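You operate a simulated robot arm through the tools that you are given. There is no shell and no other tool. Be economical: measure what you need, move in short steps, check, and stop when the job is done.

You are at the controls of a simulated two-armed robot. One attempt, no reset.

JOB
Take the buffing block and put it on the silver shim plate. Take the yellow marker block and put it on the top of the strip carrier. Put the blue tape tab from the top of the trough ledge on the tool plate. Take the brown hand brush from the pan shelf and leave it on the free end of the window bench. Do these in any order. Set down upright: buffing block.
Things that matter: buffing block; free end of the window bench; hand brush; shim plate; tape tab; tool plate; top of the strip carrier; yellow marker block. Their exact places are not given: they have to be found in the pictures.

It is judged by the outcome, as a careful person would: the job done as asked, and still so three seconds after it is handed in. It fails if anything else is knocked over, pushed out of place, dropped, spilled or broken.

ROBOT AND FRAMES
Two 7-joint arms with two-finger parallel grippers on one trunk, on a base that drives. Base frame: it is fixed to the floor where the robot stands at the start and does not move with it; the origin is under the middle of the robot, x ahead of it, y to its left, z up. Units: mm, rad, N and s.
The left shoulder is at the start at [50, 187, 1135], the right one opposite. With the tool pointing down near the work surface each hand reaches from about 100 to 640 mm from the robot's upright axis, wherever it stands, measured 20 degrees to its own side. Places, roughly: buffing block (6x5x5 cm) [500, 0, 900]; free end of the window bench (22x40 cm) [-3360, 9720, 860]; hand brush [-1250, 9000, 750]; shim plate (13x7x2 cm) [-1600, 1500, 800]; tape tab [1500, 10250, 750]; tool plate (30x25 cm) [5860, 9200, 900]; top of the strip carrier [2600, 8000, 700]; yellow marker block (3x3x4 cm) [1300, 10400, 900]. Payload 3.43 kg a hand.
Tool frame (each hand has its own): the origin (TCP) lies between the finger pads and is the grasp point; the fingertips stand 30 mm ahead of it; z points along the fingers, y is the line along which they close. The gripper opens to 94 mm. The fingers are 28 mm wide and 10 mm thick; the gripper's body (50 by 96 mm) begins 55 mm behind the TCP.
Orientation is that of the tool frame in the base frame, as a unit quaternion [x, y, z, w]. With the fingers straight down and closing along the base's y, the tool's x points along the base's -x, its y along +y and its z along -z.

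CONTROLS
- The arms move only by the tool apply_moves. It takes "left_rows", "right_rows" or both (then of equal length, played together; a hand with none holds still); each is a list of rows, each a list of 7 numbers: the shift along the base's x, y, z in units of 25 mm (1.0 is 25 mm), then the turn, a rotation vector about the base's x, y, z in units of 8 degrees (1.0 is 8 degrees), then the finger opening in mm, from 0 to 94. In form: [[x, y, z, wx, wy, wz, grip], ...]. A call has 1 to 20 rows; each row shifts and turns the commanded pose from where the row before left it. A call with a number of a shift or a turn outside -1 to 1 is refused whole. A row lasts 0.2 s, in which the tool goes at most 50 mm and 0.15 rad; a call with a longer step from one row to the next is refused whole, and so is a gripper value outside its range. Where a pose cannot be reached the arm comes as near as it can. A force on the tool above 40 N (or 10 N above the force at the start of the call, whichever is more), or a blocked arm, ends the call early, and 0.2 s more pass. The fingers move at their own pace (about 153 mm/s each) and stop on an object; they squeeze with about 24 N. The grip force told is the motor's: it shows also when the fingers shut on nothing. Time passes only in rows, and 0.2 s behind the last, so rows that do not move let the fingers close. The reply holds the time, the measured pose of the TCP, the force on the tool along the base axes, the opening and the grip force, in the units named above and with some noise, with the torque about the TCP (base axes, N m) and any sound that the robot's microphone picked up.
- Cameras (640 x 400 px; columns grow to the right, rows downward): "scene" is now at [158.4, -13, 1308.6]; the picture's right is [-0.17, -0.99, 0.00], its down [-0.45, 0.08, -0.89] and it looks along [0.88, -0.15, -0.45] (base axes); focal length 274 px, centre (320, 200). "left" rides on the left gripper at [76, -14, -102] in its tool frame; the picture's right is [0.18, 0.98, 0.00], its down [-0.75, 0.14, -0.64] and it looks along [-0.63, 0.12, 0.77] (tool axes); focal length 243 px, centre (320, 200). "right" rides on the right gripper at [76, 14, -102] in its tool frame; the picture's right is [-0.18, 0.98, 0.00], its down [-0.75, -0.14, -0.64] and it looks along [-0.63, -0.12, 0.77] (tool axes); focal length 243 px, centre (320, 200).
- snapshot(camera): a new picture of that camera. It takes no simulated time.
- slide_trunk(by): slides the trunk up (or, below 0, down) by that many mm; the arms and the scene camera ride with it, the base frame stays. It gives what a move gives, with no picture.
- steer(legs): drives the robot by 1 to 6 legs, each [ahead, left, turn to the left] in mm, mm and rad, along the robot's own axes; the way and the turn of a leg run together, so that a leg with both is an arc; at most 1500 mm and 3.142 rad a leg. The arms and the cameras ride along, it lands a little off, and it stops where it bumps. It gives what a move gives.
- turn_head(pan, tilt): turns the head with the scene camera to pan (to the left, within 1.396 rad either way) and tilt (down, from -0.506 to 1.204), counted from straight ahead of the robot. It gives what a move gives.
- locate(camera, pixels): for up to 12 pixels [column, row] of the newest picture of that camera ("zoom" is the newest enlarged one), the place [x, y, z] in the base frame of the surface seen there, good to about 2 mm, but the place of the scene camera against the robot may be out by one fixed shift of up to 12 mm in any direction. It takes no simulated time.
- inspect(camera, box): a new picture of the part [left, top, right, bottom] of that camera's present view, enlarged. It takes no simulated time.
- finish_job(): hands the job in; it is judged then, once.

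Go step by step. Measure first, check grasps and placings, and put right what went wrong. The budget is 110 turns and 100 pictures, counting those below and the enlarged ones. Unless the task says otherwise, let go and move clear before handing in.

The tools are called after "Call:" as name(argument=value, ...) on one line, values as JSON. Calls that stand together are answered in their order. apply_moves: Moves the arms, as the interface text tells. Its arguments: {"type":"object","properties":{"left_rows":{"type":"array","items":{"type":"array","items":{"type":"number"}}},"right_rows":{"type":"array","items":{"type":"array","items":{"type":"number"}}}},"required":[]} The other tools are called the same way: slide_trunk (by) slides the trunk up or down; steer (legs) drives the base; turn_head (pan, tilt) turns the head that bears the scene camera; snapshot (camera) takes a picture; locate (camera, pixels) gives the place of the surface under pixels of a picture; inspect (camera, box) takes an enlarged picture of a part of a camera's view; finish_job () hands the job in.

At the start:

```text
clock: 0.0
left_tool_pos: [447.6, 132.7, 1168.0]
left_tool_rot: [-0.001, 1.0, 0.0, 0.0]
left_contact_force: [0.2, 0.1, 0.0]
left_ft_torque: [0.01, 0.03, -0.04]
left_width: 94.2
left_finger_force: 0.0
right_tool_pos: [363.2, -175.9, 1139.5]
right_tool_rot: [0.0, 1.0, 0.002, 0.0]
right_contact_force: [-0.3, -0.2, 0.0]
right_ft_torque: [0.0, -0.01, -0.02]
right_width: 93.5
right_finger_force: 0.0
trunk travel left (down, up): [-350.0, 82.0]
robot x, y, heading: [-1.8, -1.6, -0.003]
head pan, tilt: [-0.171, 0.471]
```

scene: 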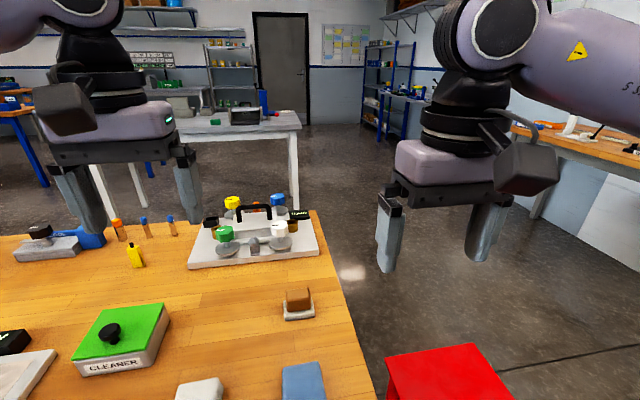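
right: 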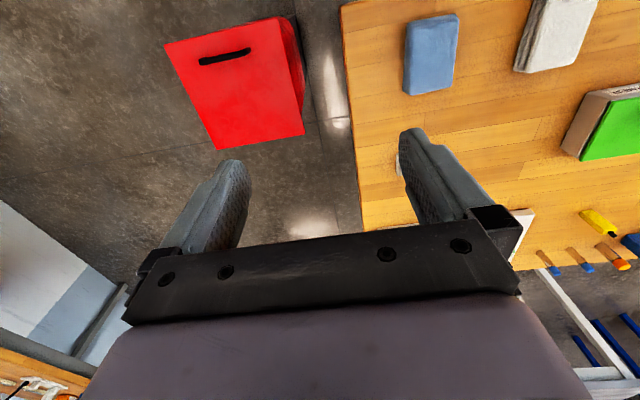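
left: 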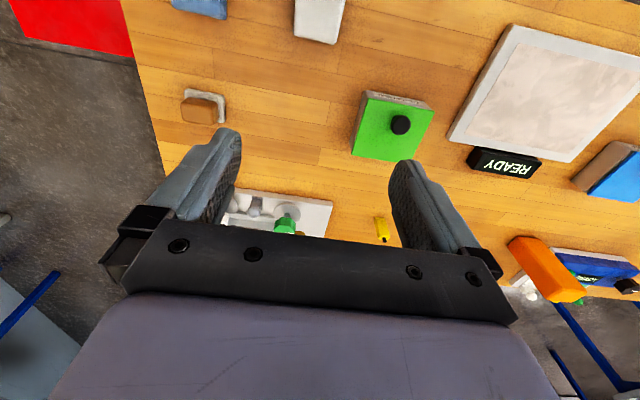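

The scene picture shows a brown-and-white block at (298,303), which may be the buffing block. I'll enlarge it and measure.

Call:
inspect(camera="scene", box=[160, 180, 400, 400])

Call:
locate(camera="scene", pixels=[[298, 295], [298, 316], [200, 388], [300, 380], [325, 290], [440, 370], [298, 303], [110, 330]])

Call:
inspect(camera="scene", box=[0, 0, 420, 260])

```text
1.82 times, centred on (280, 290) of scene
```

zoom: 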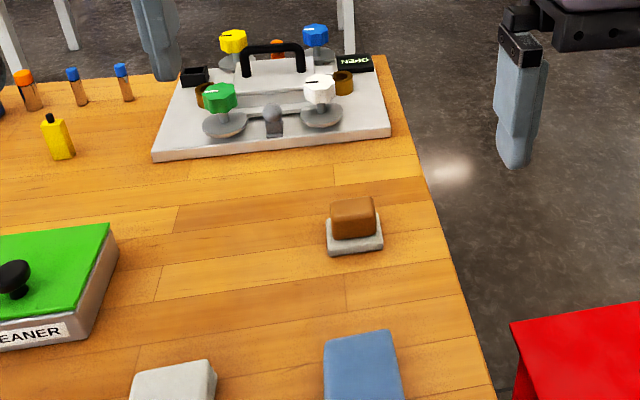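

```text
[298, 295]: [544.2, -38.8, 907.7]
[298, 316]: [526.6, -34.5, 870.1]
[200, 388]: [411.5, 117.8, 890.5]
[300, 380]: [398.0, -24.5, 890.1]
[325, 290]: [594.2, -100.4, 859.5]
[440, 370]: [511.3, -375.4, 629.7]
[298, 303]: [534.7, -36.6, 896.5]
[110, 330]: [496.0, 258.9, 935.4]
```

```text
1.52 times, centred on (210, 130) of scene
```

zoom: 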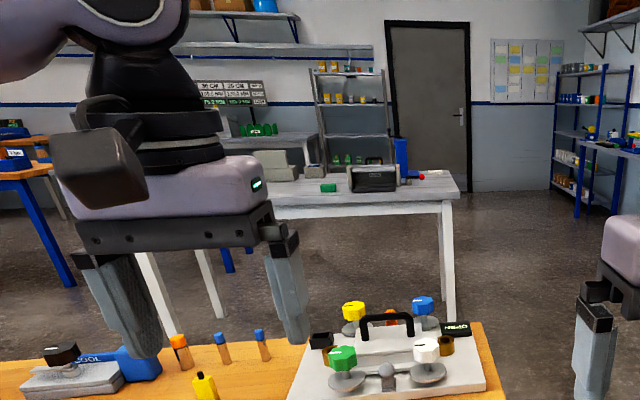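

The brown block sits on a small pale dish; the grey and blue blocks are other candidates. I'll tilt the head down for the whole bench.

Call:
turn_head(pan=0.1, tilt=1.0)

Call:
snapshot(camera="scene")

Call:
inspect(camera="left", box=[130, 0, 450, 200])

```text
clock: 0.9
left_tool_pos: [445.9, 133.2, 1167.6]
left_tool_rot: [-0.001, 1.0, 0.0, 0.0]
left_contact_force: [0.6, -0.2, 0.3]
left_ft_torque: [-0.01, -0.04, 0.01]
left_width: 94.0
left_finger_force: 0.0
right_tool_pos: [363.1, -176.1, 1138.6]
right_tool_rot: [0.001, 1.0, 0.0, 0.0]
right_contact_force: [0.9, 0.8, 0.7]
right_ft_torque: [-0.02, -0.03, 0.0]
right_width: 93.9
right_finger_force: 0.1
trunk travel left (down, up): [-350.0, 82.0]
robot x, y, heading: [4.2, 3.1, -0.0]
head pan, tilt: [0.099, 1.0]
```

```text
94 pictures are left
```

scene: 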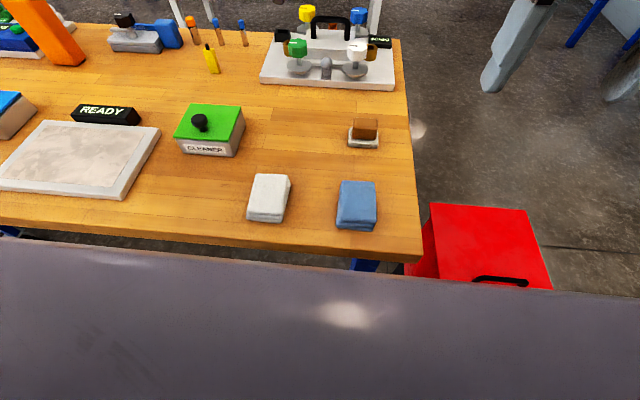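

```text
2.00 times, centred on (290, 100) of left
```

zoom: 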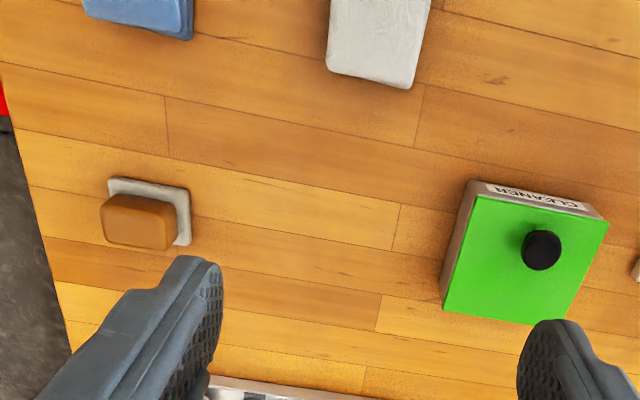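

The brown handle on a grey pad, together 6x5x5 cm, is the buffing block. I'll measure it through the left-wrist zoom.

Call:
locate(camera="zoom", pixels=[[110, 180], [188, 190], [188, 243], [106, 240], [168, 245], [105, 205], [175, 208], [140, 220], [300, 200], [150, 185]])

Call:
locate(camera="scene", pixels=[[365, 125], [350, 127], [378, 128], [377, 145], [349, 144], [418, 258], [395, 40], [365, 145]])

```text
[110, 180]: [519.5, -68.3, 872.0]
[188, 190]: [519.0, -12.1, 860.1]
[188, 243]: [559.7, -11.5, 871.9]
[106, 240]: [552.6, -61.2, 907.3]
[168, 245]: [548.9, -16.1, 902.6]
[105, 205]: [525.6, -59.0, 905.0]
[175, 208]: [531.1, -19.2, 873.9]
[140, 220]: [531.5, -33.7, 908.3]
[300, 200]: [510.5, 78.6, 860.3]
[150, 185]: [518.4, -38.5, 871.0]
```

```text
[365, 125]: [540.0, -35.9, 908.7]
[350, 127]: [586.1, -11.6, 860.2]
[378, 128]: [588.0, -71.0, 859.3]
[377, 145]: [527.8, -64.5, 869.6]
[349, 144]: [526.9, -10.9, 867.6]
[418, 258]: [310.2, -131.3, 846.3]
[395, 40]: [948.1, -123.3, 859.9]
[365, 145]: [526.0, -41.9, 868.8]
```

Pad spans x 519–562, y −68…−11, with the handle on top (z 872–908). I'll bring the right hand above it and move the left hand aside.

Call:
apply_moves(right_rows=[[1, 0.78, 0, 0, 0, 0, 80], [1, 0.78, 0, 0, 0, 0, 80], [1, 0.78, 0, 0, 0, 0, 80], [1, 0.78, 0, 0, 0, 0, 80], [1, 0.78, 0, 0, 0, 0, 80], [1, 0.78, 0, 0, 0, 0, 80], [1, 0.8, 0, 0, 0, 0, 80], [0, 0, -1, 0, 0, 0, 80], [0, 0, -1, 0, 0, 0, 80], [0, 0, -1, 0, 0, 0, 80], [0, 0, -1, 0, 0, 0, 80], [0, 0, -1, 0, 0, 0, 80], [0, 0, -1, 0, 0, 0, 80], [0, 0, 0, 0, 0, 0, 80]], left_rows=[[0, 0.6, 0, 0, 0, 0, 94], [0, 0.6, 0, 0, 0, 0, 94], [0, 0.6, 0, 0, 0, 0, 94], [0, 0.6, 0, 0, 0, 0, 94], [0, 0.6, 0, 0, 0, 0, 94], [0, 0.6, 0, 0, 0, 0, 94], [0, 0.6, 0, 0, 0, 0, 94], [0, 0, 0, 0, 0, 0, 94], [0, 0, 0, 0, 0, 0, 94], [0, 0, 0, 0, 0, 0, 94], [0, 0, 0, 0, 0, 0, 94], [0, 0, 0, 0, 0, 0, 94], [0, 0, 0, 0, 0, 0, 94], [0, 0, 0, 0, 0, 0, 94]])

Call:
snapshot(camera="right")

```text
clock: 4.0
left_tool_pos: [445.3, 239.1, 1166.0]
left_tool_rot: [-0.001, 1.0, 0.0, 0.0]
left_contact_force: [0.0, 0.3, 0.0]
left_ft_torque: [0.0, -0.01, -0.01]
left_width: 93.9
left_finger_force: 0.2
right_tool_pos: [538.7, -39.2, 987.5]
right_tool_rot: [0.001, 1.0, 0.001, 0.0]
right_contact_force: [-1.0, 0.1, 0.0]
right_ft_torque: [-0.03, 0.02, 0.0]
right_width: 80.1
right_finger_force: 0.1
trunk travel left (down, up): [-350.0, 82.0]
robot x, y, heading: [0.9, -2.5, 0.0]
head pan, tilt: [0.099, 1.0]
```

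```text
92 pictures are left
```

right: 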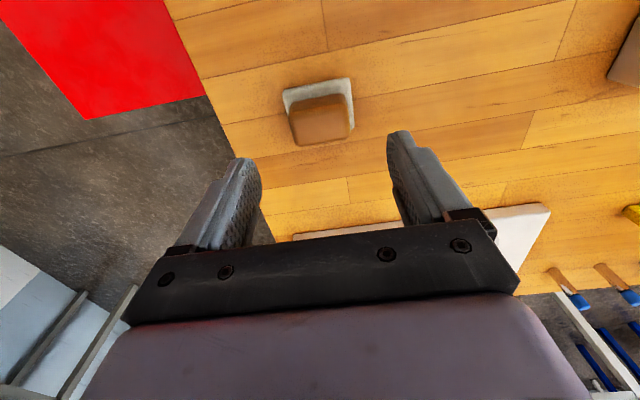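

The block is centred between the fingers at (320,112). I'll descend to TCP z≈906 and close.

Call:
apply_moves(right_rows=[[0, 0, -0.8, 0, 0, 0, 80], [0, 0, -0.8, 0, 0, 0, 80], [0, 0, -0.8, 0, 0, 0, 80], [0, 0, -0.8, 0, 0, 0, 80], [0, 0, 0, 0, 0, 0, 80], [0, 0, 0, 0, 0, 0, 30], [0, 0, 0, 0, 0, 0, 20], [0, 0, 0, 0, 0, 0, 20]])

Call:
snapshot(camera="right")

```text
clock: 5.8
left_tool_pos: [446.6, 238.2, 1166.1]
left_tool_rot: [0.0, 1.0, -0.001, 0.0]
left_contact_force: [0.1, -0.5, 0.4]
left_ft_torque: [-0.02, 0.01, 0.02]
left_width: 94.0
left_finger_force: 0.1
right_tool_pos: [539.8, -38.6, 907.8]
right_tool_rot: [0.001, 1.0, 0.001, 0.001]
right_contact_force: [0.3, -0.1, 0.3]
right_ft_torque: [-0.02, -0.01, -0.01]
right_width: 51.8
right_finger_force: 23.6
trunk travel left (down, up): [-350.0, 82.0]
robot x, y, heading: [-1.0, 0.6, -0.001]
head pan, tilt: [0.099, 1.0]
```

```text
91 pictures are left
```

right: 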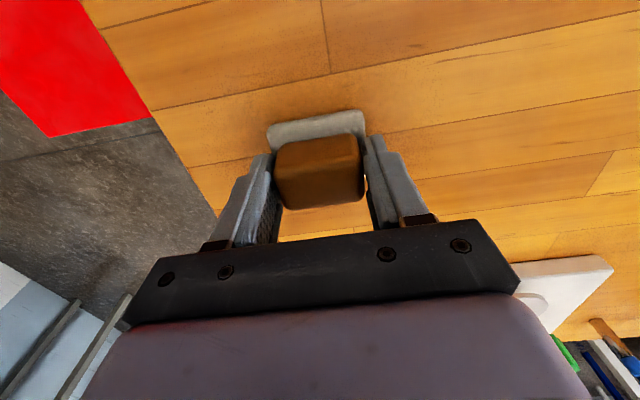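

Gripped at 51.8 mm with 23.6 N. I'll lift and tuck the hand in, then look around to the left for the shim plate.

Call:
apply_moves(right_rows=[[0, 0, 0.6, 0, 0, 0, 20], [0, 0, 1, 0, 0, 0, 20], [0, 0, 1, 0, 0, 0, 20], [0, 0, 1, 0, 0, 0, 20], [0, 0, 1, 0, 0, 0, 20], [0, 0, 1, 0, 0, 0, 20], [0, 0, 1, 0, 0, 0, 20], [0, 0, 1, 0, 0, 0, 20], [-1, -0.7, 0, 0, 0, 0, 20], [-1, -0.7, 0, 0, 0, 0, 20], [-1, -0.7, 0, 0, 0, 0, 20], [-1, -0.7, 0, 0, 0, 0, 20], [-1, -0.7, 0, 0, 0, 0, 20], [-1, -0.7, 0, 0, 0, 0, 20], [-1, -0.7, 0, 0, 0, 0, 20], [0, 0, 0, 0, 0, 0, 20]], left_rows=[[0, 0, 0, 0, 0, 0, 94], [0, 0, 0, 0, 0, 0, 94], [0, 0, 0, 0, 0, 0, 94], [0, 0, 0, 0, 0, 0, 94], [-1, -0.2, 0, 0, 0, 0, 94], [-1, -0.2, 0, 0, 0, 0, 94], [-1, -0.2, 0, 0, 0, 0, 94], [-1, -0.2, 0, 0, 0, 0, 94], [0, 0, 0, 0, 0, 0, 94], [0, 0, 0, 0, 0, 0, 94], [0, 0, 0, 0, 0, 0, 94], [0, 0, 0, 0, 0, 0, 94], [0, 0, 0, 0, 0, 0, 94], [0, 0, 0, 0, 0, 0, 94], [0, 0, 0, 0, 0, 0, 94], [0, 0, 0, 0, 0, 0, 94]])

Call:
turn_head(pan=1.396, tilt=0.25)

Call:
snapshot(camera="scene")

```text
clock: 9.2
left_tool_pos: [346.1, 218.0, 1166.6]
left_tool_rot: [-0.001, 1.0, -0.001, 0.0]
left_contact_force: [-0.4, -0.8, -0.3]
left_ft_torque: [0.04, 0.0, -0.03]
left_width: 94.1
left_finger_force: 0.0
right_tool_pos: [361.8, -161.1, 1096.3]
right_tool_rot: [0.001, 1.0, 0.0, 0.0]
right_contact_force: [-0.4, -0.8, -1.2]
right_ft_torque: [-0.02, 0.02, 0.0]
right_width: 52.0
right_finger_force: 23.7
trunk travel left (down, up): [-350.0, 82.0]
robot x, y, heading: [1.9, -2.6, -0.001]
head pan, tilt: [0.099, 1.0]
```

```text
clock: 10.6
left_tool_pos: [344.3, 217.5, 1168.3]
left_tool_rot: [-0.001, 1.0, 0.0, -0.001]
left_contact_force: [-0.8, -0.3, -0.7]
left_ft_torque: [0.02, 0.01, 0.02]
left_width: 94.2
left_finger_force: 0.1
right_tool_pos: [362.9, -160.3, 1097.4]
right_tool_rot: [0.002, 1.0, 0.001, 0.0]
right_contact_force: [0.7, 2.0, -1.4]
right_ft_torque: [-0.03, -0.02, 0.0]
right_width: 51.9
right_finger_force: 23.8
trunk travel left (down, up): [-350.0, 82.0]
robot x, y, heading: [2.9, -1.3, 0.001]
head pan, tilt: [1.396, 0.25]
```

```text
90 pictures are left
```

scene: 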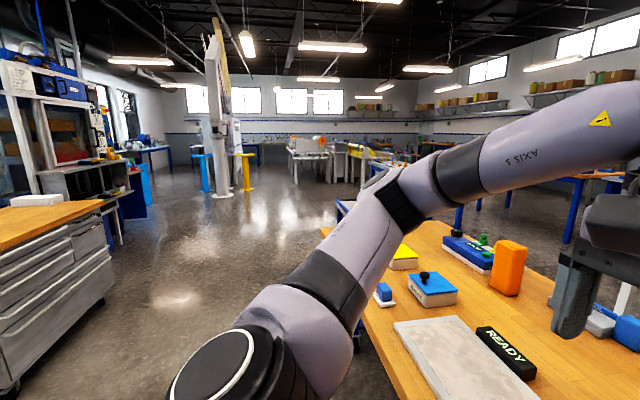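

The drawer bench at the left edge (50,230) is likely where the shim plate is. I'll back off a little, turn left and look.

Call:
steer(legs=[[-200, 0, 0], [0, 0, 1.8]])

Call:
turn_head(pan=0.6, tilt=0.35)

Call:
snapshot(camera="scene")

```text
clock: 16.5
left_tool_pos: [-485.1, 289.1, 1167.0]
left_tool_rot: [0.781, -0.624, 0.0, -0.001]
left_contact_force: [-0.3, -0.1, -0.3]
left_ft_torque: [0.01, 0.0, 0.01]
left_width: 94.2
left_finger_force: 0.1
right_tool_pos: [-119.1, 388.1, 1097.1]
right_tool_rot: [0.78, -0.626, -0.001, 0.001]
right_contact_force: [-0.6, 0.2, -1.2]
right_ft_torque: [0.0, 0.0, -0.02]
right_width: 51.9
right_finger_force: 23.5
trunk travel left (down, up): [-350.0, 82.0]
robot x, y, heading: [-199.2, 1.3, 1.793]
head pan, tilt: [1.396, 0.25]
```

```text
clock: 17.6
left_tool_pos: [-485.6, 288.5, 1166.9]
left_tool_rot: [0.781, -0.625, 0.001, 0.0]
left_contact_force: [-0.8, 0.0, 1.0]
left_ft_torque: [0.01, 0.01, -0.02]
left_width: 94.1
left_finger_force: 0.1
right_tool_pos: [-119.7, 388.1, 1097.6]
right_tool_rot: [0.78, -0.626, 0.0, 0.0]
right_contact_force: [-0.2, -0.3, -0.2]
right_ft_torque: [0.01, 0.01, 0.0]
right_width: 52.0
right_finger_force: 24.0
trunk travel left (down, up): [-350.0, 82.0]
robot x, y, heading: [-194.7, -3.1, 1.788]
head pan, tilt: [0.6, 0.351]
```

```text
89 pictures are left
```

scene: 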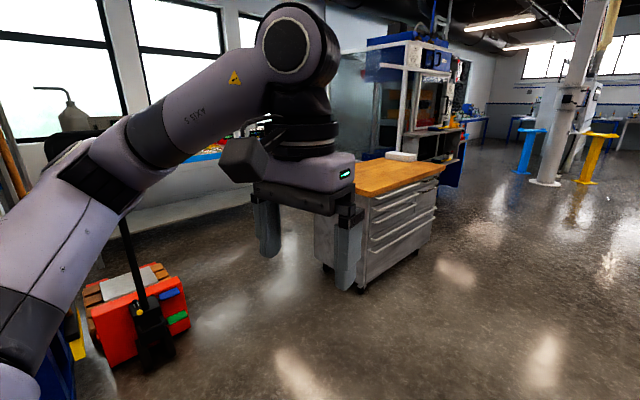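

The drawer cabinet is now ahead-left, with a pale plate at (402,156). I'll measure and zoom.

Call:
inspect(camera="scene", box=[320, 100, 480, 200])

Call:
locate(camera="scene", pixels=[[402, 156], [357, 193], [445, 165], [400, 175], [435, 240], [348, 288], [210, 155], [430, 130]])

```text
4.00 times, centred on (400, 150) of scene
```

zoom: 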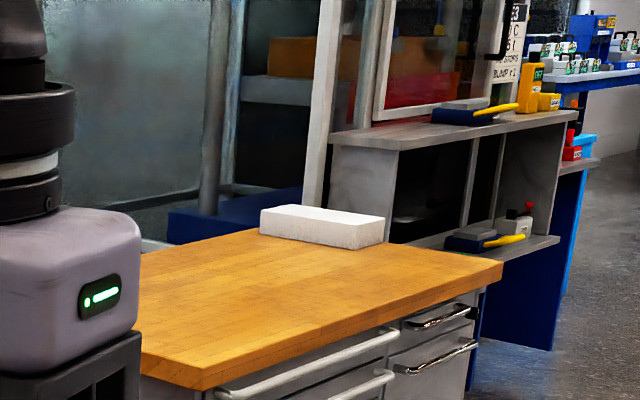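

```text
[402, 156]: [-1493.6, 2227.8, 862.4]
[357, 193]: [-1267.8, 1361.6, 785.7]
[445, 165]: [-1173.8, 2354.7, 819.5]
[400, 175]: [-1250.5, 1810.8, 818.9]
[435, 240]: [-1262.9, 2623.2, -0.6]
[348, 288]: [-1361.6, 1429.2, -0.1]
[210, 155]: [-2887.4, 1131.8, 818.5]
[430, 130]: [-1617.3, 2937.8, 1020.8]
```

Cabinet top is z≈819 with its front edge at x≈−1200 and y 1360–2350, and its left part is hidden by the arm. I'll drive to stand facing it.

Call:
steer(legs=[[0, 0, 0.13], [1480, 0, 0], [0, 0, 1.22]])

Call:
turn_head(pan=0, tilt=0.6)

Call:
snapshot(camera="scene")

```text
clock: 28.8
left_tool_pos: [-1045.9, 1187.3, 1168.5]
left_tool_rot: [1.0, 0.009, 0.0, 0.0]
left_contact_force: [0.1, -0.1, 0.1]
left_ft_torque: [0.0, 0.02, 0.03]
left_width: 93.8
left_finger_force: 0.0
right_tool_pos: [-1068.0, 1566.0, 1097.2]
right_tool_rot: [1.0, 0.007, 0.0, 0.001]
right_contact_force: [0.2, 0.7, -0.3]
right_ft_torque: [-0.01, -0.01, 0.02]
right_width: 51.6
right_finger_force: 24.1
trunk travel left (down, up): [-350.0, 82.0]
robot x, y, heading: [-702.3, 1412.0, -3.123]
head pan, tilt: [0.6, 0.351]
```

```text
clock: 29.8
left_tool_pos: [-1045.2, 1186.2, 1168.5]
left_tool_rot: [1.0, 0.01, 0.0, 0.0]
left_contact_force: [-0.9, 0.5, 0.4]
left_ft_torque: [-0.03, -0.02, -0.01]
left_width: 94.0
left_finger_force: 0.1
right_tool_pos: [-1068.5, 1566.1, 1097.9]
right_tool_rot: [1.0, 0.008, 0.0, 0.001]
right_contact_force: [-0.6, 0.3, 0.0]
right_ft_torque: [-0.03, -0.03, -0.01]
right_width: 52.3
right_finger_force: 24.1
trunk travel left (down, up): [-350.0, 82.0]
robot x, y, heading: [-703.7, 1413.0, -3.126]
head pan, tilt: [0.0, 0.6]
```

```text
87 pictures are left
```

scene: 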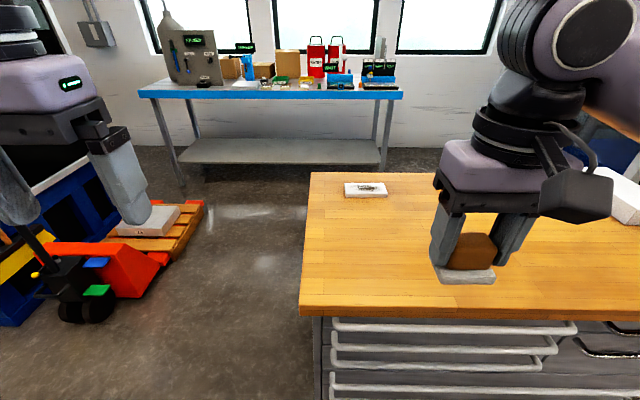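

The shim plate is at (366,190) on the cabinet's far-left part. I'll zoom in and measure it.

Call:
inspect(camera="scene", box=[326, 165, 406, 215])

Call:
locate(camera="scene", pixels=[[346, 184], [385, 183], [387, 194], [347, 196], [366, 190], [306, 315], [311, 175]])

```text
8.00 times, centred on (366, 190) of scene
```

zoom: 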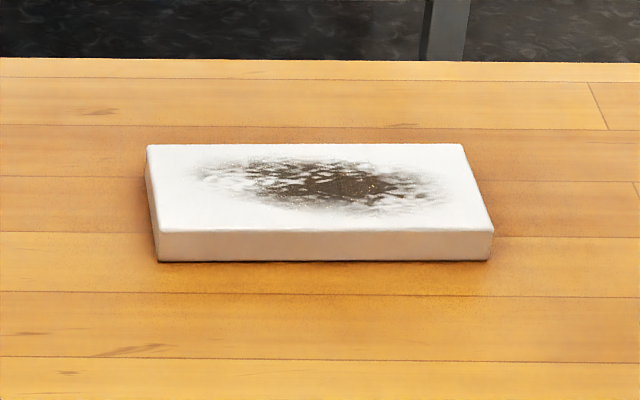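

```text
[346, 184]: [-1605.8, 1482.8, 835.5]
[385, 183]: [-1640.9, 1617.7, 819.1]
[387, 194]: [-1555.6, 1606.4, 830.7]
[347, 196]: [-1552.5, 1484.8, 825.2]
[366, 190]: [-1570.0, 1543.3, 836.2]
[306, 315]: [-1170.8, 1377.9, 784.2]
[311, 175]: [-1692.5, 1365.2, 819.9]
```

The plate's top is z≈836, spanning x −1620…−1553 and y 1482…1606, too deep to reach from the front. Its left end is only 180 mm from the cabinet's side, so I'll check the floor room there.

Call:
turn_head(pan=0.5, tilt=0.75)

Call:
snapshot(camera="scene")

Call:
locate(camera="scene", pixels=[[300, 100], [370, 60], [320, 100], [250, 200], [300, 200], [340, 160], [360, 250]])

```text
clock: 30.7
left_tool_pos: [-1044.2, 1187.7, 1166.9]
left_tool_rot: [1.0, 0.009, 0.0, 0.0]
left_contact_force: [0.2, 0.7, 0.7]
left_ft_torque: [-0.01, 0.02, 0.03]
left_width: 94.0
left_finger_force: 0.0
right_tool_pos: [-1068.6, 1566.7, 1097.0]
right_tool_rot: [1.0, 0.007, 0.0, 0.0]
right_contact_force: [0.1, 0.5, -0.5]
right_ft_torque: [0.01, -0.02, -0.01]
right_width: 51.5
right_finger_force: 23.7
trunk travel left (down, up): [-350.0, 82.0]
robot x, y, heading: [-703.5, 1409.4, -3.118]
head pan, tilt: [0.499, 0.75]
```

```text
85 pictures are left
```

scene: 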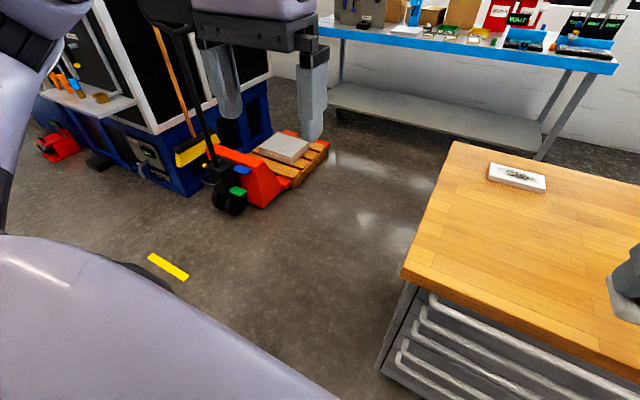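

```text
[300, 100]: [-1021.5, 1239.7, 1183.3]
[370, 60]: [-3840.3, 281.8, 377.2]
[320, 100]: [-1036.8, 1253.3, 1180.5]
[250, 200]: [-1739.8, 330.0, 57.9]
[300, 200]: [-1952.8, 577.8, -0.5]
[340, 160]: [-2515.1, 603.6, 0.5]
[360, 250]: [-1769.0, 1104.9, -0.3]
```

There is free floor left of the cabinet; the pallet jack is to the far left. I'll check its extents and handle before driving in.

Call:
locate(camera="scene", pixels=[[180, 32], [198, 100], [208, 150], [215, 175], [237, 213], [290, 185], [318, 155], [200, 30], [240, 160], [402, 280], [460, 143]])

```text
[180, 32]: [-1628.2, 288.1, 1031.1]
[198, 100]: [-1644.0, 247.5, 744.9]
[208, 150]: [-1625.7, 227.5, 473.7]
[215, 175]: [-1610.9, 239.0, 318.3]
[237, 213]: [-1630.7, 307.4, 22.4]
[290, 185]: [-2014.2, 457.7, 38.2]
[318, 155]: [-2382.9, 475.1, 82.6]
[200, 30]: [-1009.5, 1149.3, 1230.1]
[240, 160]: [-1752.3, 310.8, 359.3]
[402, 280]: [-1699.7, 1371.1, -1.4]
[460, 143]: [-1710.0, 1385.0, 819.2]
```

Handle stands at y≈290, so y≈1040 gives plenty of clearance on both sides. I'll strafe, drive ahead and turn to face the cabinet's side.

Call:
steer(legs=[[0, 370, 0], [985, 0, 0], [0, 0, -1.585]])

Call:
turn_head(pan=-0.2, tilt=0.75)

Call:
snapshot(camera="scene")

Call:
snapshot(camera="right")

```text
clock: 41.6
left_tool_pos: [-1889.8, 1376.9, 1168.3]
left_tool_rot: [0.708, -0.706, 0.0, 0.0]
left_contact_force: [-0.3, -0.1, 0.5]
left_ft_torque: [0.01, -0.02, 0.0]
left_width: 94.0
left_finger_force: 0.1
right_tool_pos: [-1511.7, 1393.4, 1096.0]
right_tool_rot: [-0.707, 0.708, 0.0, 0.0]
right_contact_force: [-0.1, -0.3, -0.1]
right_ft_torque: [0.02, 0.03, -0.01]
right_width: 51.9
right_finger_force: 24.0
trunk travel left (down, up): [-350.0, 82.0]
robot x, y, heading: [-1669.9, 1029.3, 1.573]
head pan, tilt: [0.499, 0.75]
```

```text
clock: 42.6
left_tool_pos: [-1890.0, 1377.4, 1168.5]
left_tool_rot: [0.709, -0.705, 0.0, 0.0]
left_contact_force: [-0.1, -0.5, 0.9]
left_ft_torque: [0.0, 0.01, 0.02]
left_width: 94.1
left_finger_force: 0.0
right_tool_pos: [-1511.1, 1394.0, 1096.5]
right_tool_rot: [0.707, -0.707, -0.001, 0.001]
right_contact_force: [0.1, -0.4, -0.7]
right_ft_torque: [0.0, -0.03, 0.03]
right_width: 51.8
right_finger_force: 23.6
trunk travel left (down, up): [-350.0, 82.0]
robot x, y, heading: [-1673.1, 1029.4, 1.572]
head pan, tilt: [-0.201, 0.75]
```

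```text
84 pictures are left
```

scene: 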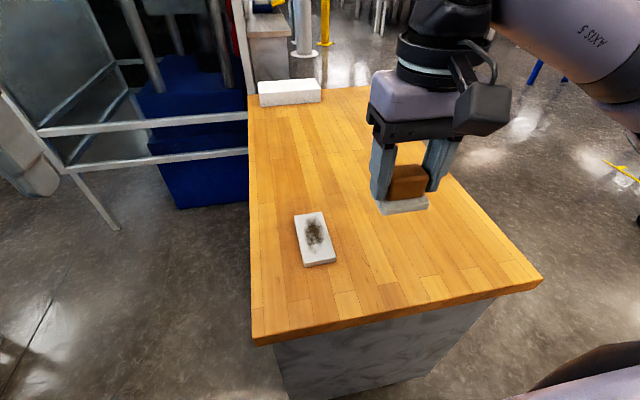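

```text
83 pictures are left
```

right: 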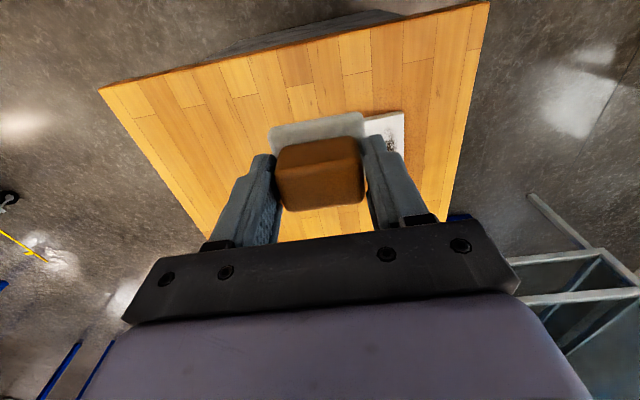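

The plate is at (315,238) in the scene and partly at (385,135) in the right camera. I'll measure it in both.

Call:
locate(camera="scene", pixels=[[295, 217], [322, 213], [335, 260], [304, 264], [315, 238], [405, 207], [378, 202], [428, 207]])

Call:
locate(camera="right", pixels=[[403, 113], [402, 150], [385, 116], [398, 132], [268, 135], [365, 135], [385, 165]])

```text
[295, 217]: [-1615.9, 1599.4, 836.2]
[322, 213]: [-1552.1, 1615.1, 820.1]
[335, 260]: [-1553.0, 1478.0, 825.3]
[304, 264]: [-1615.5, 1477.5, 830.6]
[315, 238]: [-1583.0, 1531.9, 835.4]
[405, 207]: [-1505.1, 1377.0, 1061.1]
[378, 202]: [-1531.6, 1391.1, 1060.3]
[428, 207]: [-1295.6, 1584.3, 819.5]
```

```text
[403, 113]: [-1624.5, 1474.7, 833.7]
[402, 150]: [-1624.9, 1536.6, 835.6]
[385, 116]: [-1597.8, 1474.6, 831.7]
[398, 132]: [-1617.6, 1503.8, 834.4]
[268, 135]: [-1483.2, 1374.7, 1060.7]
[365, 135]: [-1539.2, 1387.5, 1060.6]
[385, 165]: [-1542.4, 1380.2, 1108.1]
```

Plate centre ≈ (−1588, 1538), top 836; the pad's bottom is ~48 mm below the TCP. I'll move above it and lower to z≈921 to check.

Call:
apply_moves(right_rows=[[-0.513, 0.955, 0, 0, 0, 0, 20], [-0.513, 0.955, 0, 0, 0, 0, 20], [-0.513, 0.955, 0, 0, 0, 0, 20], [-0.513, 0.955, 0, 0, 0, 0, 20], [-0.513, 0.955, 0, 0, 0, 0, 20], [-0.513, 0.955, 0, 0, 0, 0, 20], [0, 0, -1, 0, 0, 0, 20], [0, 0, -1, 0, 0, 0, 20], [0, 0, -1, 0, 0, 0, 20], [0, 0, -1, 0, 0, 0, 20], [0, 0, -1, 0, 0, 0, 20], [0, 0, -1, 0, 0, 0, 20], [0, 0, -1, 0, 0, 0, 20], [0, 0, 0, 0, 0, 0, 20]])

Call:
inspect(camera="scene", box=[220, 140, 420, 300])

Call:
snapshot(camera="right")

```text
clock: 45.6
left_tool_pos: [-1890.8, 1376.2, 1167.5]
left_tool_rot: [0.708, -0.706, 0.0, 0.001]
left_contact_force: [-0.2, 0.6, -0.2]
left_ft_torque: [-0.02, -0.05, -0.02]
left_width: 93.8
left_finger_force: 0.1
right_tool_pos: [-1588.6, 1536.3, 922.9]
right_tool_rot: [0.708, -0.707, 0.0, 0.0]
right_contact_force: [0.4, 0.5, -0.7]
right_ft_torque: [0.0, 0.0, 0.0]
right_width: 51.8
right_finger_force: 23.4
trunk travel left (down, up): [-350.0, 82.0]
robot x, y, heading: [-1674.2, 1033.0, 1.574]
head pan, tilt: [-0.201, 0.75]
```

```text
2.50 times, centred on (320, 220) of scene
```

zoom: 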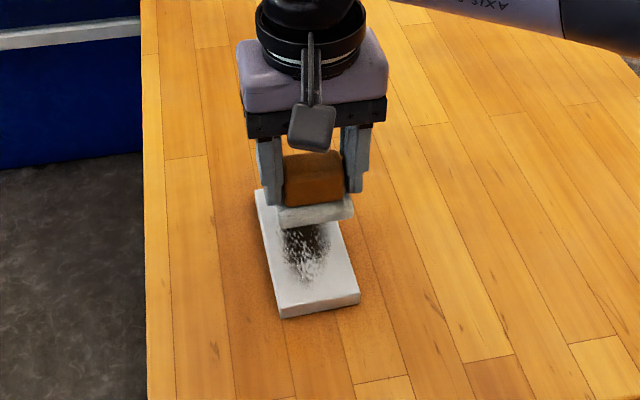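

```text
81 pictures are left
```

right: 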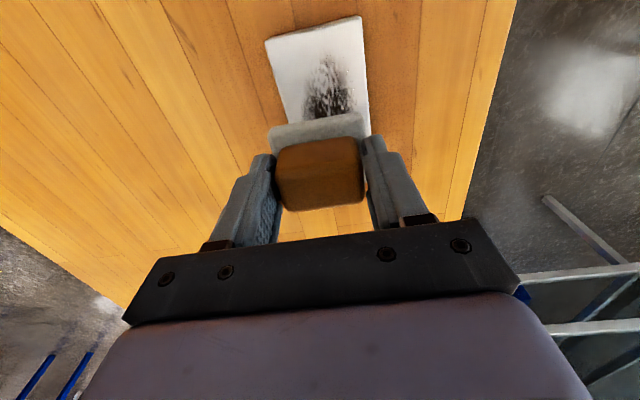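

Call:
locate(camera="right", pixels=[[267, 42], [358, 20], [362, 60], [370, 125], [270, 60], [285, 110], [272, 135], [365, 125]])

```text
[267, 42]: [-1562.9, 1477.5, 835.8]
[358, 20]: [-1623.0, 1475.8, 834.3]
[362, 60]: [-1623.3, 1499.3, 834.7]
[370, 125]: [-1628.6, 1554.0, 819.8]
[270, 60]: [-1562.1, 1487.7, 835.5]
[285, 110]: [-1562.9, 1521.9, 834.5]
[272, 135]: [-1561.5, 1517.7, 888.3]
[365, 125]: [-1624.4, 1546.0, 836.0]
```

Plate seen from the wrist spans x −1624…−1561, so its centre is −1592. I'll nudge 4 mm and lower to contact.

Call:
apply_moves(right_rows=[[-0.16, 0.1, -0.5, 0, 0, 0, 20], [0, 0, -0.5, 0, 0, 0, 20], [0, 0, -0.3, 0, 0, 0, 20], [0, 0, -0.1, 0, 0, 0, 20], [0, 0, -0.08, 0, 0, 0, 20], [0, 0, 0, 0, 0, 0, 20]])

Call:
inspect(camera="scene", box=[270, 180, 370, 280])

```text
clock: 47.0
left_tool_pos: [-1888.9, 1374.9, 1167.0]
left_tool_rot: [0.708, -0.706, 0.0, -0.001]
left_contact_force: [-0.2, -0.6, 0.3]
left_ft_torque: [-0.02, 0.01, -0.01]
left_width: 94.2
left_finger_force: 0.1
right_tool_pos: [-1592.2, 1538.8, 885.7]
right_tool_rot: [-0.707, 0.708, 0.0, -0.001]
right_contact_force: [0.3, 0.0, -0.4]
right_ft_torque: [0.02, 0.02, -0.01]
right_width: 51.6
right_finger_force: 24.1
trunk travel left (down, up): [-350.0, 82.0]
robot x, y, heading: [-1672.7, 1032.2, 1.572]
head pan, tilt: [-0.201, 0.75]
```

```text
4.00 times, centred on (320, 230) of scene
```

zoom: 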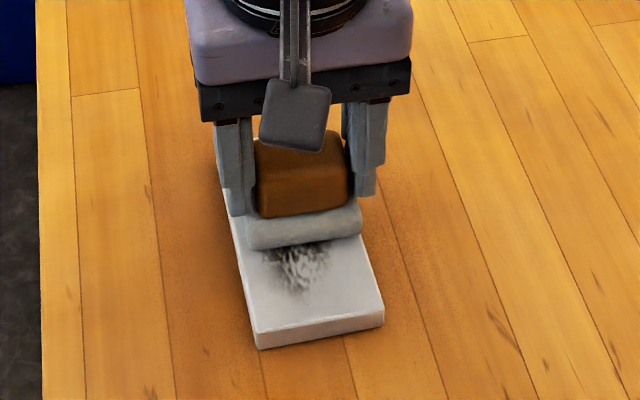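

No contact force yet; about 1–2 mm left. I'll ease down by tiny steps until a force shows.

Call:
apply_moves(right_rows=[[0, 0, -0.04, 0, 0, 0, 20], [0, 0, -0.04, 0, 0, 0, 20], [0, 0, 0, 0, 0, 0, 20]])

```text
clock: 47.8
left_tool_pos: [-1889.7, 1376.1, 1168.3]
left_tool_rot: [0.709, -0.705, 0.0, 0.0]
left_contact_force: [-0.4, 0.8, 0.6]
left_ft_torque: [0.01, 0.01, -0.01]
left_width: 93.9
left_finger_force: 0.1
right_tool_pos: [-1591.8, 1539.9, 882.5]
right_tool_rot: [-0.707, 0.707, 0.0, 0.0]
right_contact_force: [0.6, -0.9, 0.0]
right_ft_torque: [-0.01, -0.01, 0.0]
right_width: 51.7
right_finger_force: 24.0
trunk travel left (down, up): [-350.0, 82.0]
robot x, y, heading: [-1672.2, 1033.0, 1.572]
head pan, tilt: [-0.201, 0.75]
```

Call:
apply_moves(right_rows=[[0, 0, -0.04, 0, 0, 0, 20], [0, 0, -0.04, 0, 0, 0, 20], [0, 0, 0, 0, 0, 0, 20]])

Call:
inspect(camera="scene", box=[285, 200, 355, 270])

```text
clock: 48.6
left_tool_pos: [-1890.9, 1375.3, 1167.5]
left_tool_rot: [0.708, -0.706, 0.0, -0.001]
left_contact_force: [0.0, 0.5, 0.6]
left_ft_torque: [0.02, 0.01, -0.03]
left_width: 94.1
left_finger_force: 0.0
right_tool_pos: [-1592.2, 1540.0, 882.6]
right_tool_rot: [-0.707, 0.707, 0.002, 0.001]
right_contact_force: [0.4, -3.0, 12.1]
right_ft_torque: [-0.2, -0.04, -0.02]
right_width: 51.7
right_finger_force: 24.1
trunk travel left (down, up): [-350.0, 82.0]
robot x, y, heading: [-1668.3, 1031.4, 1.569]
head pan, tilt: [-0.201, 0.75]
```

```text
5.71 times, centred on (320, 235) of scene
```

zoom: 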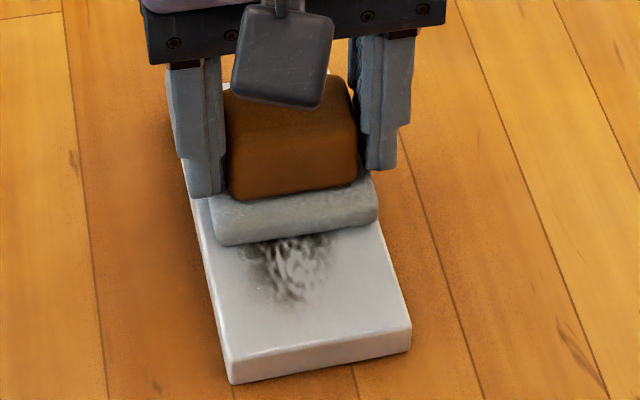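

Contact is 12 N; the block stands on the plate. I'll open and rise.

Call:
apply_moves(right_rows=[[0, 0, 0.03, 0, 0, 0, 30], [0, 0, 0, 0, 0, 0, 75], [0, 0, 0, 0, 0, 0, 80], [0, 0, 0, 0, 0, 0, 80], [0, 0, 0.6, 0, 0, 0, 80], [0, 0, 1, 0, 0, 0, 80], [0, 0, 1, 0, 0, 0, 80], [0, 0, 1, 0, 0, 0, 80], [0, 0, 1, 0, 0, 0, 80], [0, 0, 1, 0, 0, 0, 80], [0, 0, 1, 0, 0, 0, 80], [0, 0, 1, 0, 0, 0, 80], [0, -1, 1, 0, 0, 0, 80], [0, -1, 1, 0, 0, 0, 80], [0, -1, 1, 0, 0, 0, 80], [0, -1, 0, 0, 0, 0, 80], [0.5, -1, 0, 0, 0, 0, 80], [0.5, -1, 0, 0, 0, 0, 80]])

Call:
inspect(camera="scene", box=[270, 180, 370, 280])

```text
clock: 52.4
left_tool_pos: [-1890.4, 1376.6, 1168.4]
left_tool_rot: [0.708, -0.706, 0.0, 0.0]
left_contact_force: [-0.1, 0.8, 0.2]
left_ft_torque: [0.03, 0.01, 0.01]
left_width: 94.0
left_finger_force: 0.1
right_tool_pos: [-1565.6, 1389.2, 1146.9]
right_tool_rot: [-0.707, 0.707, 0.001, 0.0]
right_contact_force: [-0.3, 0.2, -0.2]
right_ft_torque: [0.0, -0.01, 0.0]
right_width: 80.0
right_finger_force: 0.1
trunk travel left (down, up): [-350.0, 82.0]
robot x, y, heading: [-1669.4, 1031.0, 1.574]
head pan, tilt: [-0.201, 0.75]
```

```text
4.00 times, centred on (320, 230) of scene
```

zoom: 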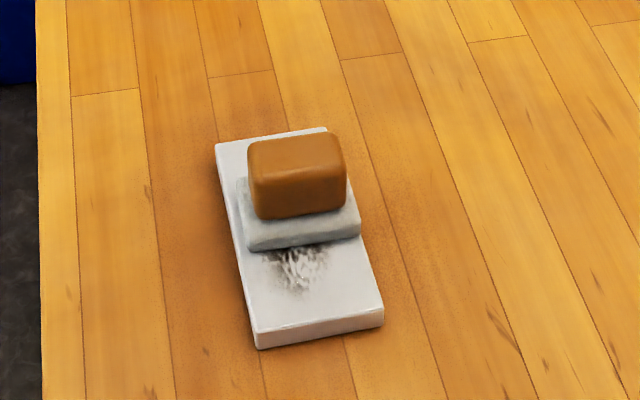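

The buffing block stands upright on the plate. Next I'll strafe out past the cabinet and look north.

Call:
steer(legs=[[0, -1100, 0]])

Call:
turn_head(pan=0, tilt=0.25)

Call:
snapshot(camera="scene")

Call:
locate(camera="scene", pixels=[[320, 190], [250, 185], [390, 185], [320, 250], [280, 150], [350, 150], [300, 165], [220, 165]])

```text
clock: 58.1
left_tool_pos: [-774.5, 1373.7, 1167.7]
left_tool_rot: [-0.705, 0.71, 0.0, 0.0]
left_contact_force: [0.0, -0.1, -0.7]
left_ft_torque: [0.03, 0.01, -0.01]
left_width: 94.1
left_finger_force: 0.0
right_tool_pos: [-451.7, 1382.2, 1146.4]
right_tool_rot: [-0.702, 0.712, 0.001, 0.0]
right_contact_force: [-0.2, -1.1, 1.0]
right_ft_torque: [0.02, 0.02, 0.03]
right_width: 80.1
right_finger_force: 0.0
trunk travel left (down, up): [-350.0, 82.0]
robot x, y, heading: [-563.4, 1027.5, 1.561]
head pan, tilt: [-0.201, 0.75]
```

```text
clock: 59.0
left_tool_pos: [-774.7, 1374.8, 1169.0]
left_tool_rot: [-0.704, 0.71, -0.001, 0.001]
left_contact_force: [0.1, 0.1, -0.3]
left_ft_torque: [-0.02, 0.03, 0.01]
left_width: 93.8
left_finger_force: 0.0
right_tool_pos: [-452.1, 1383.4, 1146.7]
right_tool_rot: [-0.702, 0.712, 0.001, -0.001]
right_contact_force: [0.3, -0.1, 0.1]
right_ft_torque: [0.01, 0.04, 0.01]
right_width: 80.1
right_finger_force: 0.1
trunk travel left (down, up): [-350.0, 82.0]
robot x, y, heading: [-562.3, 1028.5, 1.559]
head pan, tilt: [0.0, 0.25]
```

```text
77 pictures are left
```

scene: 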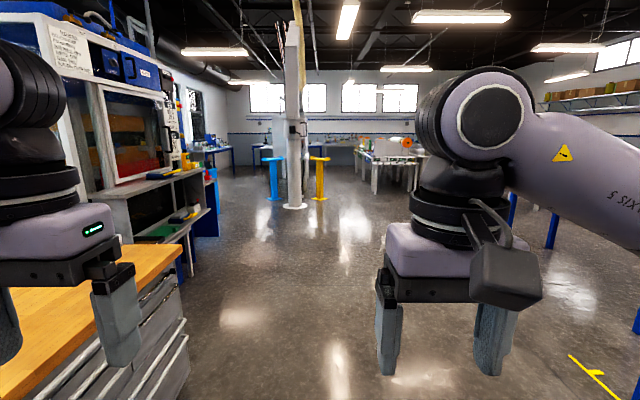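

```text
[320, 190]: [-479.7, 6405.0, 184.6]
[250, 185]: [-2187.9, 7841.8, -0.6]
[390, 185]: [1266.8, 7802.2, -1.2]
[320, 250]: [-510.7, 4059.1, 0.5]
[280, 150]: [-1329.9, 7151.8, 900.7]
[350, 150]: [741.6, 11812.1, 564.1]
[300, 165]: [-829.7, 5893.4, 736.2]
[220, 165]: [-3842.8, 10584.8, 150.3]
```

A column with blue and yellow posts stands at x≈−1000…−480, y≈6000–7000, so I'll pass to its right. I'll drive toward (100, 4000).

Call:
steer(legs=[[0, 0, -0.21], [1500, 0, 0], [1500, 0, 0], [0, 0, 0.22]])

Call:
snapshot(camera="scene")

Call:
locate(camera="scene", pixels=[[320, 250], [240, 180], [215, 180], [180, 180], [280, 180], [350, 180], [400, 180], [320, 140]])

```text
clock: 75.2
left_tool_pos: [-86.7, 4317.8, 1168.1]
left_tool_rot: [-0.701, 0.713, 0.0, 0.0]
left_contact_force: [-0.8, -0.2, 0.3]
left_ft_torque: [0.03, 0.01, -0.01]
left_width: 93.7
left_finger_force: 0.1
right_tool_pos: [237.0, 4324.0, 1146.4]
right_tool_rot: [-0.699, 0.715, 0.001, -0.001]
right_contact_force: [-0.5, 0.6, -0.2]
right_ft_torque: [-0.03, 0.01, -0.04]
right_width: 79.8
right_finger_force: 0.0
trunk travel left (down, up): [-350.0, 82.0]
robot x, y, heading: [121.4, 3971.6, 1.548]
head pan, tilt: [0.0, 0.25]
```

```text
76 pictures are left
```

scene: 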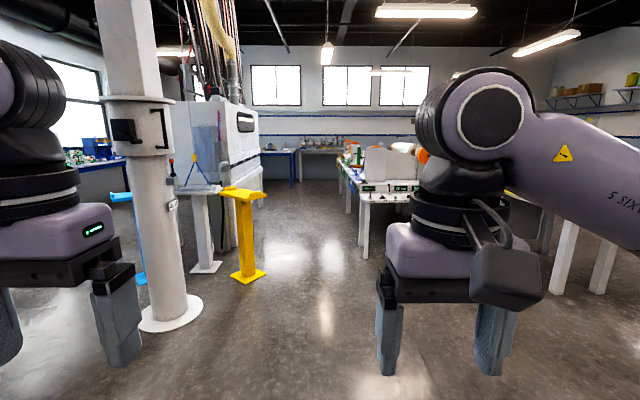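

```text
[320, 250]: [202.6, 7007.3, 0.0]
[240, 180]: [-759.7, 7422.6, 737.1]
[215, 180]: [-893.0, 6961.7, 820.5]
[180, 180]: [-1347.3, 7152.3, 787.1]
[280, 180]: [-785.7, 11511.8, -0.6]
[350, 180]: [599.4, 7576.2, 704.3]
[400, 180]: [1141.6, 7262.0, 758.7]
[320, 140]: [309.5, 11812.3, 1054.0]
```

The corridor between the yellow post (x≈−760) and the table (x≥600) is clear. I'll drive on to about (0, 6200) and look both ways.

Call:
steer(legs=[[0, 0, 0.02], [1500, 120, 0], [700, 50, 0]])

Call:
turn_head(pan=-0.25, tilt=0.3)

Call:
snapshot(camera="scene")

Call:
turn_head(pan=0.35, tilt=0.3)

Call:
snapshot(camera="scene")

```text
refused: leg 2 is longer than a leg can be; nothing moved
```

```text
clock: 75.9
left_tool_pos: [-86.4, 4318.6, 1169.0]
left_tool_rot: [-0.701, 0.714, -0.001, -0.001]
left_contact_force: [-0.7, -0.6, -1.1]
left_ft_torque: [-0.02, -0.04, -0.01]
left_width: 94.2
left_finger_force: 0.0
right_tool_pos: [236.9, 4324.4, 1147.4]
right_tool_rot: [-0.699, 0.715, 0.0, -0.001]
right_contact_force: [0.2, 0.0, 0.3]
right_ft_torque: [-0.05, -0.03, -0.01]
right_width: 80.1
right_finger_force: 0.2
trunk travel left (down, up): [-350.0, 82.0]
robot x, y, heading: [128.2, 3970.5, 1.549]
head pan, tilt: [-0.25, 0.3]
```

```text
75 pictures are left
```

scene: 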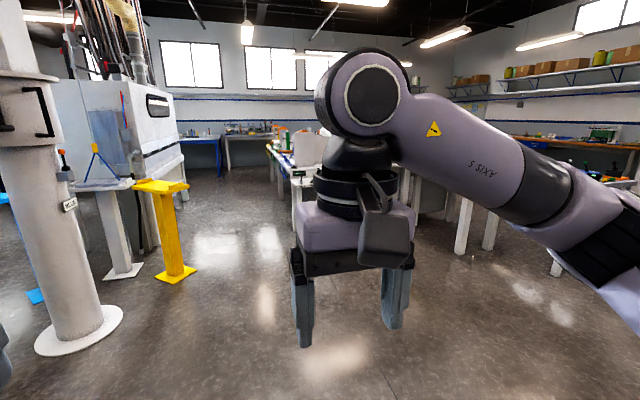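

```text
clock: 76.9
left_tool_pos: [-87.3, 4317.8, 1166.8]
left_tool_rot: [-0.701, 0.713, 0.0, 0.001]
left_contact_force: [-0.3, 0.1, 0.7]
left_ft_torque: [-0.03, 0.02, -0.01]
left_width: 93.9
left_finger_force: 0.0
right_tool_pos: [236.8, 4324.5, 1146.3]
right_tool_rot: [-0.699, 0.715, 0.0, -0.001]
right_contact_force: [0.0, 0.3, 0.3]
right_ft_torque: [0.02, 0.0, -0.03]
right_width: 80.1
right_finger_force: 0.1
trunk travel left (down, up): [-350.0, 82.0]
robot x, y, heading: [122.5, 3968.7, 1.551]
head pan, tilt: [0.351, 0.3]
```

```text
74 pictures are left
```

scene: 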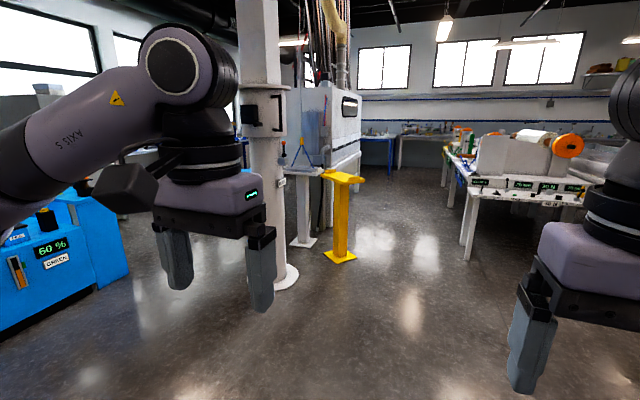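

The drive was refused for leg length. I'll repeat with shorter legs.

Call:
steer(legs=[[0, 0, 0.02], [1400, 120, 0], [800, 60, 0]])

Call:
turn_head(pan=0.35, tilt=0.3)

Call:
snapshot(camera="scene")

Call:
locate(camera="scene", pixels=[[200, 200], [260, 200], [300, 200], [350, 200], [400, 200], [450, 200], [380, 180], [420, 180]])

```text
clock: 88.2
left_tool_pos: [-258.1, 6529.9, 1169.5]
left_tool_rot: [-0.706, 0.708, 0.001, -0.001]
left_contact_force: [-0.5, 0.1, -0.1]
left_ft_torque: [-0.07, -0.03, -0.02]
left_width: 94.1
left_finger_force: 0.1
right_tool_pos: [65.3, 6542.5, 1146.9]
right_tool_rot: [-0.705, 0.709, 0.002, -0.001]
right_contact_force: [-0.1, -0.6, -0.7]
right_ft_torque: [0.01, -0.01, -0.01]
right_width: 79.9
right_finger_force: 0.0
trunk travel left (down, up): [-350.0, 82.0]
robot x, y, heading: [-40.3, 6184.7, 1.567]
head pan, tilt: [0.351, 0.3]
```

```text
clock: 88.8
left_tool_pos: [-258.5, 6529.3, 1168.1]
left_tool_rot: [-0.706, 0.708, -0.001, 0.001]
left_contact_force: [0.0, -0.1, 0.0]
left_ft_torque: [0.0, -0.02, 0.0]
left_width: 94.1
left_finger_force: 0.1
right_tool_pos: [65.5, 6541.0, 1146.3]
right_tool_rot: [-0.706, 0.709, 0.001, 0.0]
right_contact_force: [0.3, 1.3, 0.4]
right_ft_torque: [-0.01, -0.01, 0.02]
right_width: 79.7
right_finger_force: 0.0
trunk travel left (down, up): [-350.0, 82.0]
robot x, y, heading: [-40.8, 6181.8, 1.57]
head pan, tilt: [0.351, 0.3]
```

```text
73 pictures are left
```

scene: 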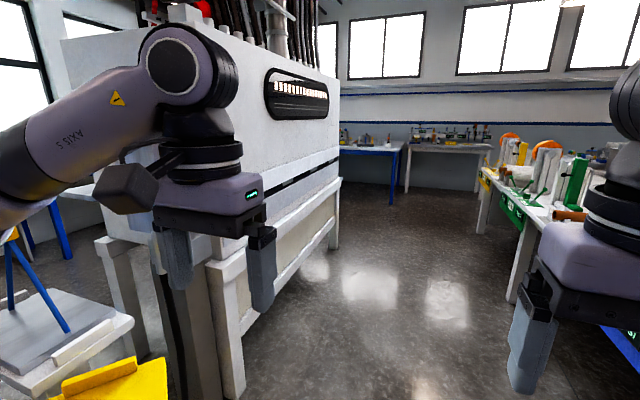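

```text
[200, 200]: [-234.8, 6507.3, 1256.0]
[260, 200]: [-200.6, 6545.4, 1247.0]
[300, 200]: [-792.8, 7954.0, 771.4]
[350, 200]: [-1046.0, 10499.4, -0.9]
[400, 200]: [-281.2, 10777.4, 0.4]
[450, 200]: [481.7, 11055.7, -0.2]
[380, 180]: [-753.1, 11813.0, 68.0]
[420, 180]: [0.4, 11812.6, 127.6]
```

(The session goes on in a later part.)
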